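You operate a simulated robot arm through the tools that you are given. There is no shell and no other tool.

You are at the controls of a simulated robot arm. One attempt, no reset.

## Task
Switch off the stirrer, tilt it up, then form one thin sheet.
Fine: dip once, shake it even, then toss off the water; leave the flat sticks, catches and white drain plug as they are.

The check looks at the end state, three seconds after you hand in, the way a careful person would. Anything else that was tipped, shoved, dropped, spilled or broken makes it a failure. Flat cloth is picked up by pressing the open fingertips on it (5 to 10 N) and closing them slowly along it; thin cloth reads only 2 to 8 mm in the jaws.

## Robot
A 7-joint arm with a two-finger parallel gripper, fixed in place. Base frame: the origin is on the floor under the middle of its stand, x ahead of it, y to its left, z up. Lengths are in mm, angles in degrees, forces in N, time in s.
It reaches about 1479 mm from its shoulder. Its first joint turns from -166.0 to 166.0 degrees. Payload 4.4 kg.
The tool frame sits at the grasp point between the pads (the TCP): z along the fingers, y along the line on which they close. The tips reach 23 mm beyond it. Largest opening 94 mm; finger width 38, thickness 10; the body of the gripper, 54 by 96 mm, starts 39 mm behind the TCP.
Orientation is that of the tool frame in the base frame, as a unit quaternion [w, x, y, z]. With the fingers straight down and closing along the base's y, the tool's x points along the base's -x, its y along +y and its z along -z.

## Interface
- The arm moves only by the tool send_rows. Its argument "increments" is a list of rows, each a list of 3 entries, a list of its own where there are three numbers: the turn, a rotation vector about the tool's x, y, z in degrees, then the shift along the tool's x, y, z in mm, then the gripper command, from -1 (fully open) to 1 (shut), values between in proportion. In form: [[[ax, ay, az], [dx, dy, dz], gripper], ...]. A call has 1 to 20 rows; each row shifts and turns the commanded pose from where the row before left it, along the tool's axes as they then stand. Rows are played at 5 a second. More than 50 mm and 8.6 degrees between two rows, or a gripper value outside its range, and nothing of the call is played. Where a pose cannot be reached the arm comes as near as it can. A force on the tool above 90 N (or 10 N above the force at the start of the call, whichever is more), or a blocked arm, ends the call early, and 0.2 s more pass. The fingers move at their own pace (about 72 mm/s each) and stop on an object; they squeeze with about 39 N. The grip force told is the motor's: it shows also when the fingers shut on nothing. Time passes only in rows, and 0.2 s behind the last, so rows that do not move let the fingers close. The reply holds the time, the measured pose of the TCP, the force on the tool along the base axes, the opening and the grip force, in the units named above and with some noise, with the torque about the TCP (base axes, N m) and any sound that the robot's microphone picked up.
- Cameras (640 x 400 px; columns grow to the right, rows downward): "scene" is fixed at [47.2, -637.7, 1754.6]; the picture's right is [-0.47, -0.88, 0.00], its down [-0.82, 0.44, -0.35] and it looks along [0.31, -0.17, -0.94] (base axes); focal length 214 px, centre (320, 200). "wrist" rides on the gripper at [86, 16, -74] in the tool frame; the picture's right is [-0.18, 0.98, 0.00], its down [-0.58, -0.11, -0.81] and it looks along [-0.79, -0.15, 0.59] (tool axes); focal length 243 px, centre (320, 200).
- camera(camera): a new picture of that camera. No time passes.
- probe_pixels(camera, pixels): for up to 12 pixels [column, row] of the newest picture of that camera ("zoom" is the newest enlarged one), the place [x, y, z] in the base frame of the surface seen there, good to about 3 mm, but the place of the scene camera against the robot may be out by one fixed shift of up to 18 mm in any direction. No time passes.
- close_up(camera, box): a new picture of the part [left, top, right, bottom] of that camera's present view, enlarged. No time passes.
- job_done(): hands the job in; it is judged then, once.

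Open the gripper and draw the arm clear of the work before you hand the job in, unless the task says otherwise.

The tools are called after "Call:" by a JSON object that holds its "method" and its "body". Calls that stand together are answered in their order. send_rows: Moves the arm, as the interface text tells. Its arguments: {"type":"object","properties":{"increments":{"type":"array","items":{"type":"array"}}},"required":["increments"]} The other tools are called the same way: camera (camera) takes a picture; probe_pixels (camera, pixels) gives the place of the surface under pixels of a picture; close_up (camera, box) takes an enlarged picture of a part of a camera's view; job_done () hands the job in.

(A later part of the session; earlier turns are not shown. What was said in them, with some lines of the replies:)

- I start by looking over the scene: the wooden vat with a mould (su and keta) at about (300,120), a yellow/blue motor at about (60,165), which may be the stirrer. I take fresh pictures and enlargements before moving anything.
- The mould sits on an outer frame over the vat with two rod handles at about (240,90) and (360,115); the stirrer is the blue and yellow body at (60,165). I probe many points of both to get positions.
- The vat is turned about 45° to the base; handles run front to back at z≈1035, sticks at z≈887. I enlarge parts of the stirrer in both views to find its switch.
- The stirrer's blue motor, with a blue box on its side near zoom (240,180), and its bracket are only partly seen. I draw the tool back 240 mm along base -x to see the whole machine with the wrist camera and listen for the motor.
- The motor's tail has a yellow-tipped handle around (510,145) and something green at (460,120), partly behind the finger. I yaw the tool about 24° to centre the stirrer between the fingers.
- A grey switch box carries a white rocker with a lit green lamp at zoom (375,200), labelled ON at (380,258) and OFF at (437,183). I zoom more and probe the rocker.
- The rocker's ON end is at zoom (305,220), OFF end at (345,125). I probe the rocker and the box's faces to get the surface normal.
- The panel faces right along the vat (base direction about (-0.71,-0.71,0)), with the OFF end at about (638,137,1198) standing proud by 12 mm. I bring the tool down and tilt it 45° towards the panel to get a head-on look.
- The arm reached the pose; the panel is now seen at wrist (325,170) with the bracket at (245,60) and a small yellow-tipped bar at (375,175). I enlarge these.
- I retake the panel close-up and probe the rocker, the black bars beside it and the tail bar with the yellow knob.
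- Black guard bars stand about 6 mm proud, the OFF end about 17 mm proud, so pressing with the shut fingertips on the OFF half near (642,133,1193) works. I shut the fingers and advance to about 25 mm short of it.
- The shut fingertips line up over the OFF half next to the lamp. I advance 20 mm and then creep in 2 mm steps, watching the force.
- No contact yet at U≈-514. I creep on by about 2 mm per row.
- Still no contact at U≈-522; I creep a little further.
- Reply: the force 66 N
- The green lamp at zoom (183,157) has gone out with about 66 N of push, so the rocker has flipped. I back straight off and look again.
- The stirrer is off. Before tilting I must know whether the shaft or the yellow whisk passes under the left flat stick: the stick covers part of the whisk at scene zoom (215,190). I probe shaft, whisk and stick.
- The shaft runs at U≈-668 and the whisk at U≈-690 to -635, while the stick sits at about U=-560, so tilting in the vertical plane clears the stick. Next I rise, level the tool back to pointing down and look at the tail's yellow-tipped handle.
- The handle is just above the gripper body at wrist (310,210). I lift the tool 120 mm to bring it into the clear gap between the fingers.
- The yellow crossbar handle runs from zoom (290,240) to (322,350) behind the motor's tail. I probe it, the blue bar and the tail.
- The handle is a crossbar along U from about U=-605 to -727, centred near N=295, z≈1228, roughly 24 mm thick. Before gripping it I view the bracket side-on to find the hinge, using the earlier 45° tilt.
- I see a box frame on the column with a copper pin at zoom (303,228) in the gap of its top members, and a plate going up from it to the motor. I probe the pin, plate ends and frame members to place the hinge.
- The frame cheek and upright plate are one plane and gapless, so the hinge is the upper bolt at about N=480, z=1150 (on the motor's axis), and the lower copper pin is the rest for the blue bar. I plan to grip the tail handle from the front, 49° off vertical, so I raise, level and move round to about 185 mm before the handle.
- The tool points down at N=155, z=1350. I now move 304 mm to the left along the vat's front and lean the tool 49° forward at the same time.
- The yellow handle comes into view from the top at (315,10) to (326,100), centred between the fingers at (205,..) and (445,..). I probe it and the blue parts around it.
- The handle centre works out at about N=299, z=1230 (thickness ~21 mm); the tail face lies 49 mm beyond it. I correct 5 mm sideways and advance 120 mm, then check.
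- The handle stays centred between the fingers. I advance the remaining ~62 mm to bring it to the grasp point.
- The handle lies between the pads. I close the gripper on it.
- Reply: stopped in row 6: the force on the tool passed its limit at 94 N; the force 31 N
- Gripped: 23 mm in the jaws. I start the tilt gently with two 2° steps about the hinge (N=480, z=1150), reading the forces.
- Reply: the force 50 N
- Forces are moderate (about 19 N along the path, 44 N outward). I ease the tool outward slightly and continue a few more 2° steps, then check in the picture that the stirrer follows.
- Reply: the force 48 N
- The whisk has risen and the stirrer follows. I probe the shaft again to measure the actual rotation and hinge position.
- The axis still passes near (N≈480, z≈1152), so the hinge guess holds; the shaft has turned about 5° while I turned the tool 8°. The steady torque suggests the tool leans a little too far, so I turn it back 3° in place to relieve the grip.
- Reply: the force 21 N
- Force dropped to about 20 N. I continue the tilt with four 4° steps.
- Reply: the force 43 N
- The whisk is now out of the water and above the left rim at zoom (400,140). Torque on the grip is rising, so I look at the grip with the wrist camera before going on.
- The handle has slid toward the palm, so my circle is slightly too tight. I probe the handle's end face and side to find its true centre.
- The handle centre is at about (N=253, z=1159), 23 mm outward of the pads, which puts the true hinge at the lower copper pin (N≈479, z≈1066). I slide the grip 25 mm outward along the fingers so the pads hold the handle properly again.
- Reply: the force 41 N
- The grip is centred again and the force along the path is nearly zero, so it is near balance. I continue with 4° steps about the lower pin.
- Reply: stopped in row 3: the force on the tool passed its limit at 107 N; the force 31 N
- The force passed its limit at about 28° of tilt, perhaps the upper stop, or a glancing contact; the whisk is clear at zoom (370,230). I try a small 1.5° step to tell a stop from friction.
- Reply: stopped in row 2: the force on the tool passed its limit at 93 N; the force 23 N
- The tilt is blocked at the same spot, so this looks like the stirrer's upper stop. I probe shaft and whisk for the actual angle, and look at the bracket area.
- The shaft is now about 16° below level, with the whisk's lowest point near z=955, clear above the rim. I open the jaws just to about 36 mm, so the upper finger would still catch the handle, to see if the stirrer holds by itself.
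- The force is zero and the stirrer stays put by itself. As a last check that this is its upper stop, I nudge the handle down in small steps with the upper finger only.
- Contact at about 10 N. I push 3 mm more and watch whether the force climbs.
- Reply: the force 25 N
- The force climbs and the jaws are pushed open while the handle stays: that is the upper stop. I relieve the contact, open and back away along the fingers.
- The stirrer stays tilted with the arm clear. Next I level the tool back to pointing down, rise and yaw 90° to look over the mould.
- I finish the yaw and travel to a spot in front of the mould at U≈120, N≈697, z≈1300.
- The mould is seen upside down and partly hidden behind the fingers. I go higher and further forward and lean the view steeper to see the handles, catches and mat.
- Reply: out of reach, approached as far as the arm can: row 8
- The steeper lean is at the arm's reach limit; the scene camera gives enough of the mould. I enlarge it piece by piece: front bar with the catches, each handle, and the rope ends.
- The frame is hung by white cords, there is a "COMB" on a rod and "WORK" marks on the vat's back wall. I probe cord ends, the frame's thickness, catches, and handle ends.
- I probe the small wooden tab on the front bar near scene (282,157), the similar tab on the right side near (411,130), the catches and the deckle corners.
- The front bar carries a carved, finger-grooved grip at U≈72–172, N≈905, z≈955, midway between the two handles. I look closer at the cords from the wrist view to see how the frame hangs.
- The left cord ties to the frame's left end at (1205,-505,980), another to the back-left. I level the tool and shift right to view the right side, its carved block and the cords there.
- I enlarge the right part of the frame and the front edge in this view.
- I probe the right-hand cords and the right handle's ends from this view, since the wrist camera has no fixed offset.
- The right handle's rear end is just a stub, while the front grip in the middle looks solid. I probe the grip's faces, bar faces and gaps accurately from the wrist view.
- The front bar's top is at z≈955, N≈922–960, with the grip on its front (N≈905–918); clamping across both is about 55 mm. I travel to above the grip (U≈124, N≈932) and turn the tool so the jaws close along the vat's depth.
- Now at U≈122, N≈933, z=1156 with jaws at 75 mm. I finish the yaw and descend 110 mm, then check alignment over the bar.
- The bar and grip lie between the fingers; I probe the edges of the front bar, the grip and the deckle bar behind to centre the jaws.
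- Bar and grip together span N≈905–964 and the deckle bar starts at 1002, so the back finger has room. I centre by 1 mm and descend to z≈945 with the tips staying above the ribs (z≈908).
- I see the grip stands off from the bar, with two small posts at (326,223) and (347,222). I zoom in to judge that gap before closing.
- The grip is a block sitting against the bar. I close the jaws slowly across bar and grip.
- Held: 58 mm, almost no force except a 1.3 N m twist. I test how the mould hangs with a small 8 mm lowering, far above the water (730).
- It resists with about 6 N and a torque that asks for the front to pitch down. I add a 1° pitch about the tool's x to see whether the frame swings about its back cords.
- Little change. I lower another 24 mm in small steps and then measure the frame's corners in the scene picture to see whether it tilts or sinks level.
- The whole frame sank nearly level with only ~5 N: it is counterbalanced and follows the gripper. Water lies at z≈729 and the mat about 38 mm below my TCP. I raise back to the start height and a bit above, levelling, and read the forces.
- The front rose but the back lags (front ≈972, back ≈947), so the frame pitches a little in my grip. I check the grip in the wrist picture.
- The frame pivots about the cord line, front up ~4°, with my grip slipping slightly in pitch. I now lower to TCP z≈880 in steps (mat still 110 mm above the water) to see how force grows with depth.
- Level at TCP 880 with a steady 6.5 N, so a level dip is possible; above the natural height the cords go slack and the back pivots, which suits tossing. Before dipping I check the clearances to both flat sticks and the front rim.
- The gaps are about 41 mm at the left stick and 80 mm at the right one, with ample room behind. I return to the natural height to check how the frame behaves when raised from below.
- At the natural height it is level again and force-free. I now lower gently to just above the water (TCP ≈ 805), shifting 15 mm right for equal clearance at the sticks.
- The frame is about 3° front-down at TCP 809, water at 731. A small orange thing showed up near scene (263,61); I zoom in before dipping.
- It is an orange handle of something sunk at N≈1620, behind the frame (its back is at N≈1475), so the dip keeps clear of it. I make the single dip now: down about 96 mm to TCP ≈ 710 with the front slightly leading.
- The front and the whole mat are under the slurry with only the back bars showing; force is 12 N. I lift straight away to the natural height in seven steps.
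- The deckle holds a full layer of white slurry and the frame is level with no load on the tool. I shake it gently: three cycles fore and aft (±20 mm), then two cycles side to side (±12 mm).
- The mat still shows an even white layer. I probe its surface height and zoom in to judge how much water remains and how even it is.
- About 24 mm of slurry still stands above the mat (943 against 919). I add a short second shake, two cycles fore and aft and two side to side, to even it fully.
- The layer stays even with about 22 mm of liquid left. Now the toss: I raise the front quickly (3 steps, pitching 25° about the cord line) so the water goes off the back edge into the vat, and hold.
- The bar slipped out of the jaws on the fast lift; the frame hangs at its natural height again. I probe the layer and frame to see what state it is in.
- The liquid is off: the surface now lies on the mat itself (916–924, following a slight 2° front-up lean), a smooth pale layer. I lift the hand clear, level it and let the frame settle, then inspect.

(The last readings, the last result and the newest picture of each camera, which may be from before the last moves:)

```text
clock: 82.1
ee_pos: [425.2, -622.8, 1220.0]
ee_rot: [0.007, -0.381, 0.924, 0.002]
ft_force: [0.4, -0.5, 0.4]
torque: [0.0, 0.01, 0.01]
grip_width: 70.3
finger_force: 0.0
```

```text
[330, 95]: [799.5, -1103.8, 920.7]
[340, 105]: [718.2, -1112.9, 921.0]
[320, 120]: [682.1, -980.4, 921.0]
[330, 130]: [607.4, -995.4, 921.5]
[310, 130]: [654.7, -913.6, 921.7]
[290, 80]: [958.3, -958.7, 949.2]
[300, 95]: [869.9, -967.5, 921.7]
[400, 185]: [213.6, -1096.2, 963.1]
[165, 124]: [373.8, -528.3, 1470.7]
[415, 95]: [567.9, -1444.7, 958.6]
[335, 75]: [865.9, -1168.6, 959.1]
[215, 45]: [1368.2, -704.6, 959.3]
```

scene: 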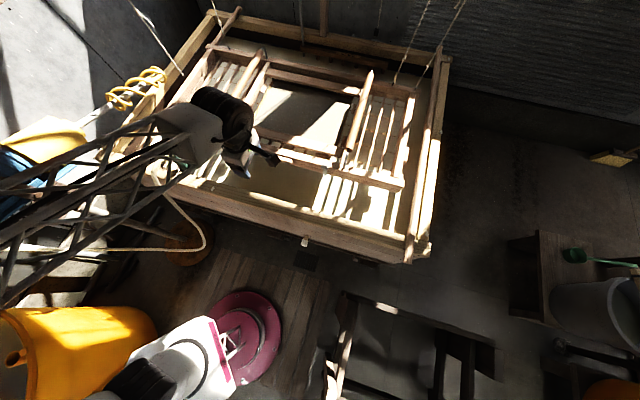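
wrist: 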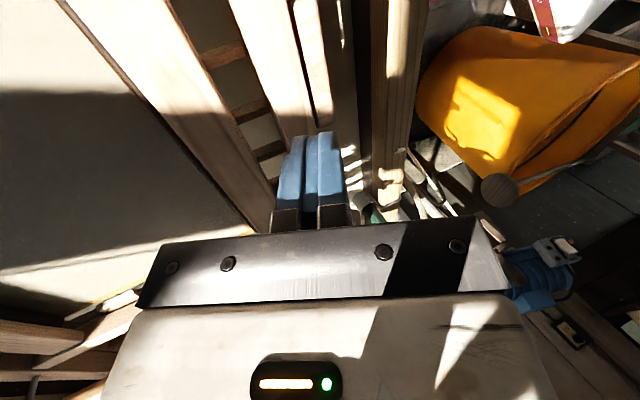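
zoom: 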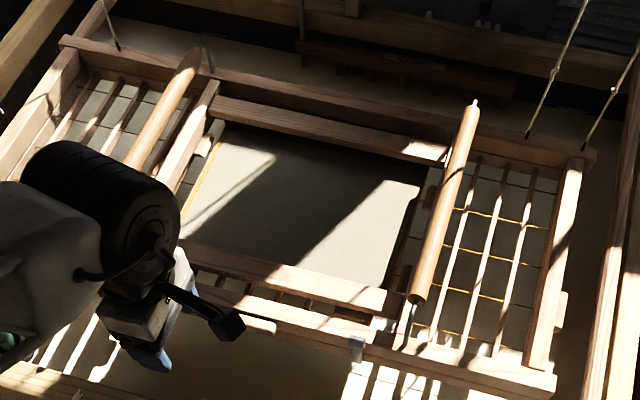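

The frame has settled level (963 front, 959 back) and the layer lies even at z≈921 across the mat. I move the arm further back and up to clear the work and inspect everything.

Call:
{"method": "send_rows", "body": {"increments": [[[0, 0, 0], [0, 35, -25], -1], [[0, 0, 0], [0, 35, -25], -1], [[0, 0, 0], [0, 35, -25], -1], [[0, 0, 0], [0, 35, -25], -1], [[0, 0, 0], [0, 35, -25], -1], [[0, 0, 0], [0, 35, -25], -1], [[0, 0, 0], [0, 35, -20], -1], [[0, 0, 0], [0, 35, 0], -1], [[0, 0, 0], [0, 0, 0], -1]]}}

Call:
{"method": "camera", "body": {"camera": "scene"}}

Call:
{"method": "close_up", "body": {"camera": "scene", "box": [200, 40, 400, 170]}}

Call:
{"method": "close_up", "body": {"camera": "scene", "box": [240, 65, 370, 150]}}

```text
clock: 83.9
ee_pos: [259.8, -489.7, 1281.3]
ee_rot: [0.001, -0.379, 0.92, 0.1]
ft_force: [0.3, -0.7, 0.6]
torque: [-0.01, 0.05, -0.01]
grip_width: 94.0
finger_force: 0.1
stopped in row 9: the arm was blocked; the commanded pose is now the measured one
```

```text
taken
```

scene: 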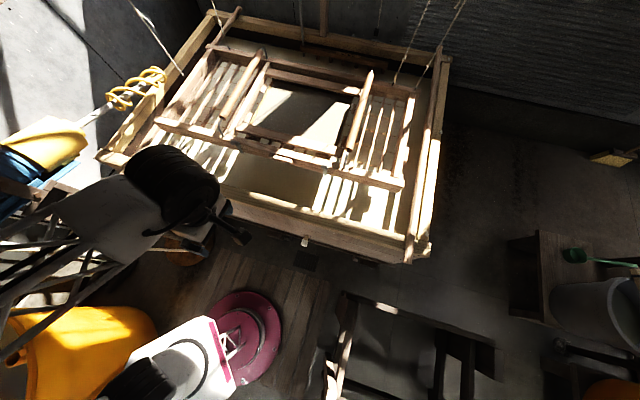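

```text
3.08 times, centred on (300, 105) of scene
```

zoom: 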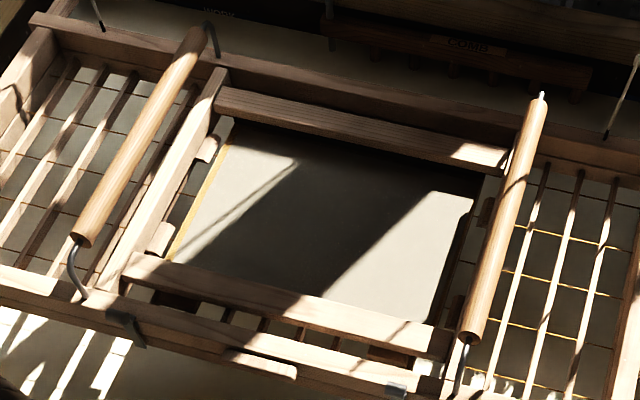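

```text
4.71 times, centred on (305, 108) of scene
```

zoom: 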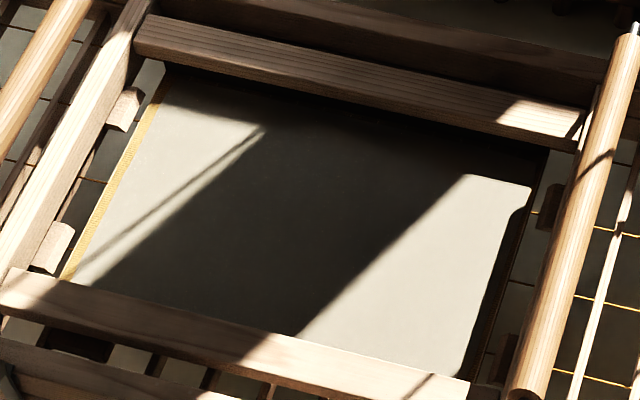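

The sheet is a uniform pale layer. The arm reported being blocked, folded too close to itself, so I reverse a little forward and up, checking force and the surroundings.

Call:
{"method": "send_rows", "body": {"increments": [[[0, 0, 0], [0, -20, -5], -1], [[0, 0, 0], [0, -30, -5], -1], [[0, 0, 0], [0, -30, -10], -1], [[0, 0, 0], [0, 0, 0], -1]]}}

Call:
{"method": "camera", "body": {"camera": "scene"}}

Call:
{"method": "close_up", "body": {"camera": "scene", "box": [0, 200, 320, 400]}}

```text
clock: 84.9
ee_pos: [316.6, -546.8, 1290.8]
ee_rot: [0.0, -0.38, 0.92, 0.096]
ft_force: [0.5, 0.2, -0.5]
torque: [-0.01, -0.01, 0.0]
grip_width: 94.0
finger_force: 0.0
```

```text
taken
```

scene: 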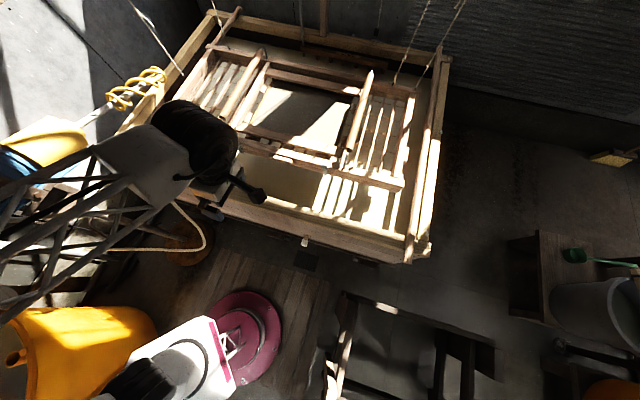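

```text
2.00 times, centred on (160, 300) of scene
```

zoom: 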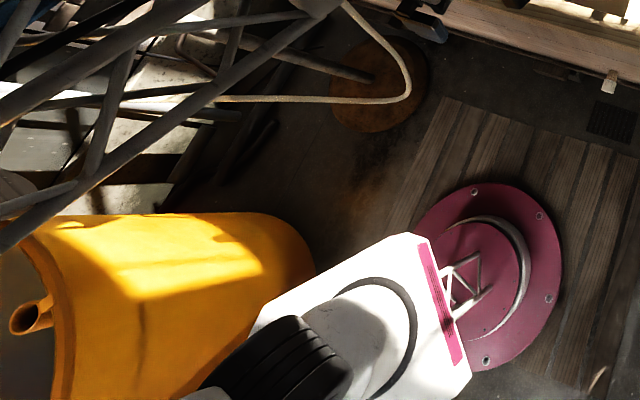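

The tub and hose are where they were. I travel back to the starting area on the left, above and clear of the vat and stirrer.

Call:
{"method": "send_rows", "body": {"increments": [[[5, 0, 0], [0, 0, -20], -1], [[5, 0, 0], [0, 0, -20], -1], [[0, 0, 0], [-44, 4, -15], -1], [[0, 0, 0], [-44, 4, -15], -1], [[0, 0, 0], [-44, 4, -15], -1], [[0, 0, 0], [-44, 4, -15], -1], [[0, 0, 0], [-44, 4, -15], -1], [[0, 0, 0], [-44, 4, -10], -1], [[0, 0, 0], [-44, 4, -10], -1], [[0, 0, 0], [-44, 4, 0], -1], [[0, 0, 0], [-44, 4, 0], -1], [[0, 0, 0], [-44, 4, 0], -1], [[0, 0, 0], [0, 0, 0], -1]]}}

Call:
{"method": "camera", "body": {"camera": "scene"}}

Call:
{"method": "camera", "body": {"camera": "wrist"}}

```text
clock: 87.7
ee_pos: [596.8, -220.4, 1461.8]
ee_rot: [0.035, -0.377, 0.925, 0.016]
ft_force: [-0.2, -0.7, -0.2]
torque: [-0.02, 0.03, -0.02]
grip_width: 94.1
finger_force: 0.1
```

```text
taken
```

scene: 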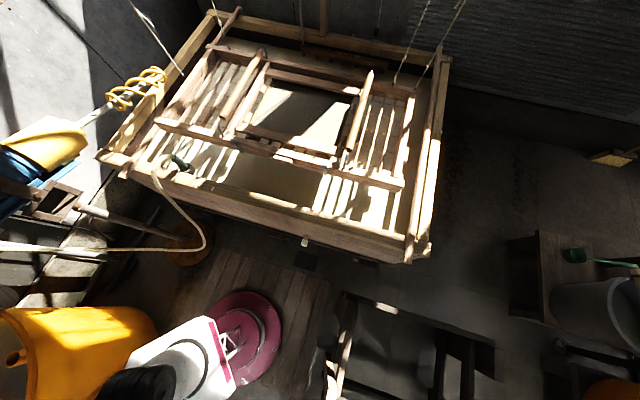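

```text
taken
```

wrist: 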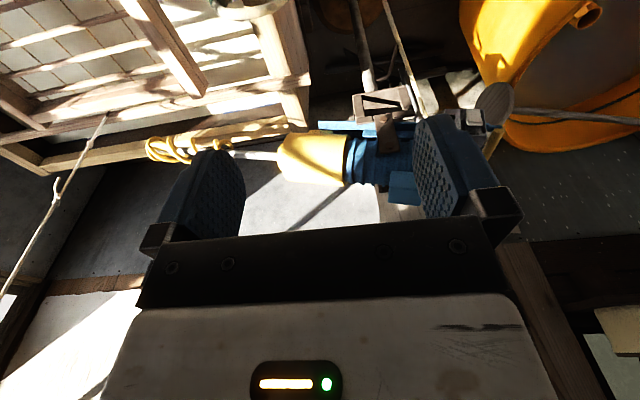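

The scene is clear again. I compare catches, sticks and plug with the earlier pictures and probe the sheet at many points for evenness.

Call:
{"method": "close_up", "body": {"camera": "scene", "box": [225, 135, 257, 160]}}

Call:
{"method": "close_up", "body": {"camera": "scene", "box": [310, 155, 342, 180]}}

Call:
{"method": "close_up", "body": {"camera": "scene", "box": [240, 65, 370, 150]}}

Call:
{"method": "probe_pixels", "body": {"camera": "scene", "pixels": [[278, 90], [290, 100], [300, 85], [320, 95], [340, 100], [335, 115], [320, 110], [300, 115], [275, 110], [262, 120], [310, 130], [330, 135]]}}

Call:
{"method": "probe_pixels", "body": {"camera": "scene", "pixels": [[130, 167], [235, 15], [410, 258], [440, 55], [305, 242], [400, 185], [160, 122], [415, 95], [215, 45], [242, 88], [360, 110], [180, 160]]}}

Call:
{"method": "close_up", "body": {"camera": "wrist", "box": [340, 80, 500, 220]}}

```text
16.00 times, centred on (241, 148) of scene
```

zoom: 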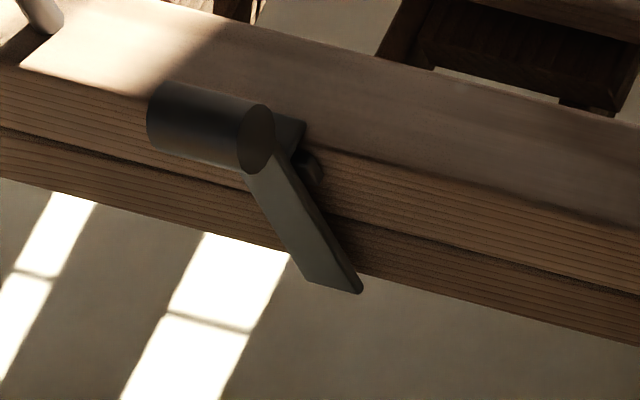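

```text
16.00 times, centred on (326, 168) of scene
```

zoom: 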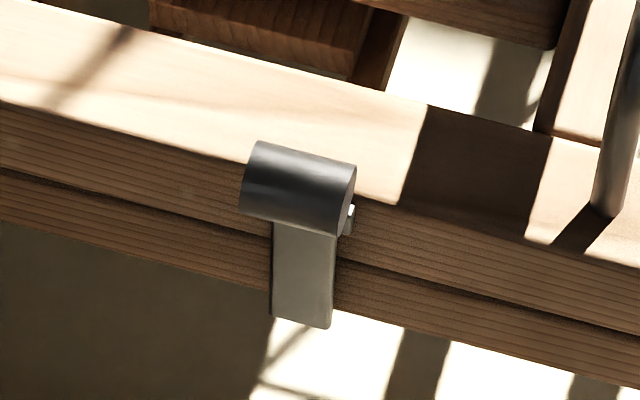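

```text
4.71 times, centred on (305, 108) of scene
```

zoom: 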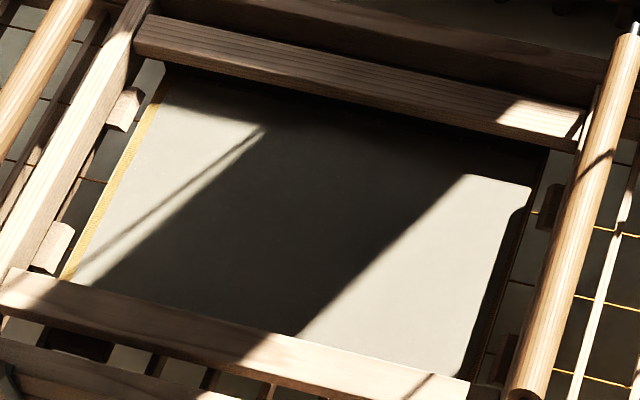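

```text
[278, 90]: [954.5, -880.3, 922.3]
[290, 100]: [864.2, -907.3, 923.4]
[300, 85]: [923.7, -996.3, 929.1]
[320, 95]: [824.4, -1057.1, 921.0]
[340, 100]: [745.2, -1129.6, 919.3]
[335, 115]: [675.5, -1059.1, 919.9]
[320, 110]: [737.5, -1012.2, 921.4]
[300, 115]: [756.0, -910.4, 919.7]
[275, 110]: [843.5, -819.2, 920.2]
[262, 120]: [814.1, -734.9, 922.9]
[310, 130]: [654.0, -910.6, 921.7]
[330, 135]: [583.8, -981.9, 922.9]
```

```text
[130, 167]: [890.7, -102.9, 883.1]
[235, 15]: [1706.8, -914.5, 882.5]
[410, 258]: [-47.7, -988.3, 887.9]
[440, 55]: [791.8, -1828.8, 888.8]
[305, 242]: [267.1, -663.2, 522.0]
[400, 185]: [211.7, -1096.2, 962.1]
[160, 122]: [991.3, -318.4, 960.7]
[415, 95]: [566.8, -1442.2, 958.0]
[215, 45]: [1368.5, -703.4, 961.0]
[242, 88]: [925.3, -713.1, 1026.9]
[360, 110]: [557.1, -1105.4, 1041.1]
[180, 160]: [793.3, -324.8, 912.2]
```

```text
2.86 times, centred on (420, 150) of wrist
```

zoom: 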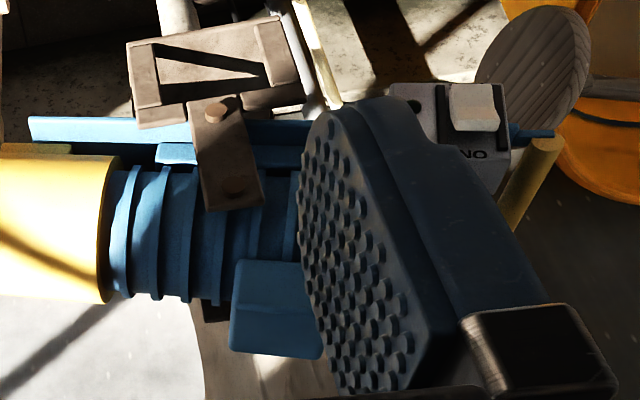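

Everything checks out: the sheet lies even (z 919–923 over the mat). Both catches, both sticks and the white plug (267,-663,522) match the first readings, the frame hangs level, and the stirrer is off and holding tilted up. The gripper is open and the arm clear, so I hand the job in.

Call:
{"method": "job_done", "body": {}}

```text
The job is handed in.
```

I finished all three steps and handed the job in, but the bar slipped out of the gripper during the toss. No result of the check has come back.

- **Stirrer off:** I pressed the OFF end of the rocker and its green lamp went out.
- **Stirrer tilted up:** I tilted it by the tail handle as far as it would go, about 26°. It holds there by itself, and the whisk is clear of the vat.
- **Sheet formed:** I dipped the mould once by its front grip and lifted it level. I then shook it fore-and-aft and side-to-side in two rounds, and tossed the water off the back edge.
- **Slip during the toss:** the front bar came out of the jaws on the quick upward toss. The frame swung back and settled level at its normal hanging height. The water had already gone off, and I saw no damage to the sheet.
- **End state:** the wet layer is even to within about 4 mm across nearly all the points I measured, close to the measuring error. One reading was about 6 mm higher. It lies about 2 mm above the bare mat.
- **Left as they were:** the flat sticks, both catches and the white drain plug match how they were at the start.
- **Arm:** it reported being blocked once while backing away, probably folded too close to itself. I reversed out and saw nothing shoved. It is now clear of the work with the gripper open.
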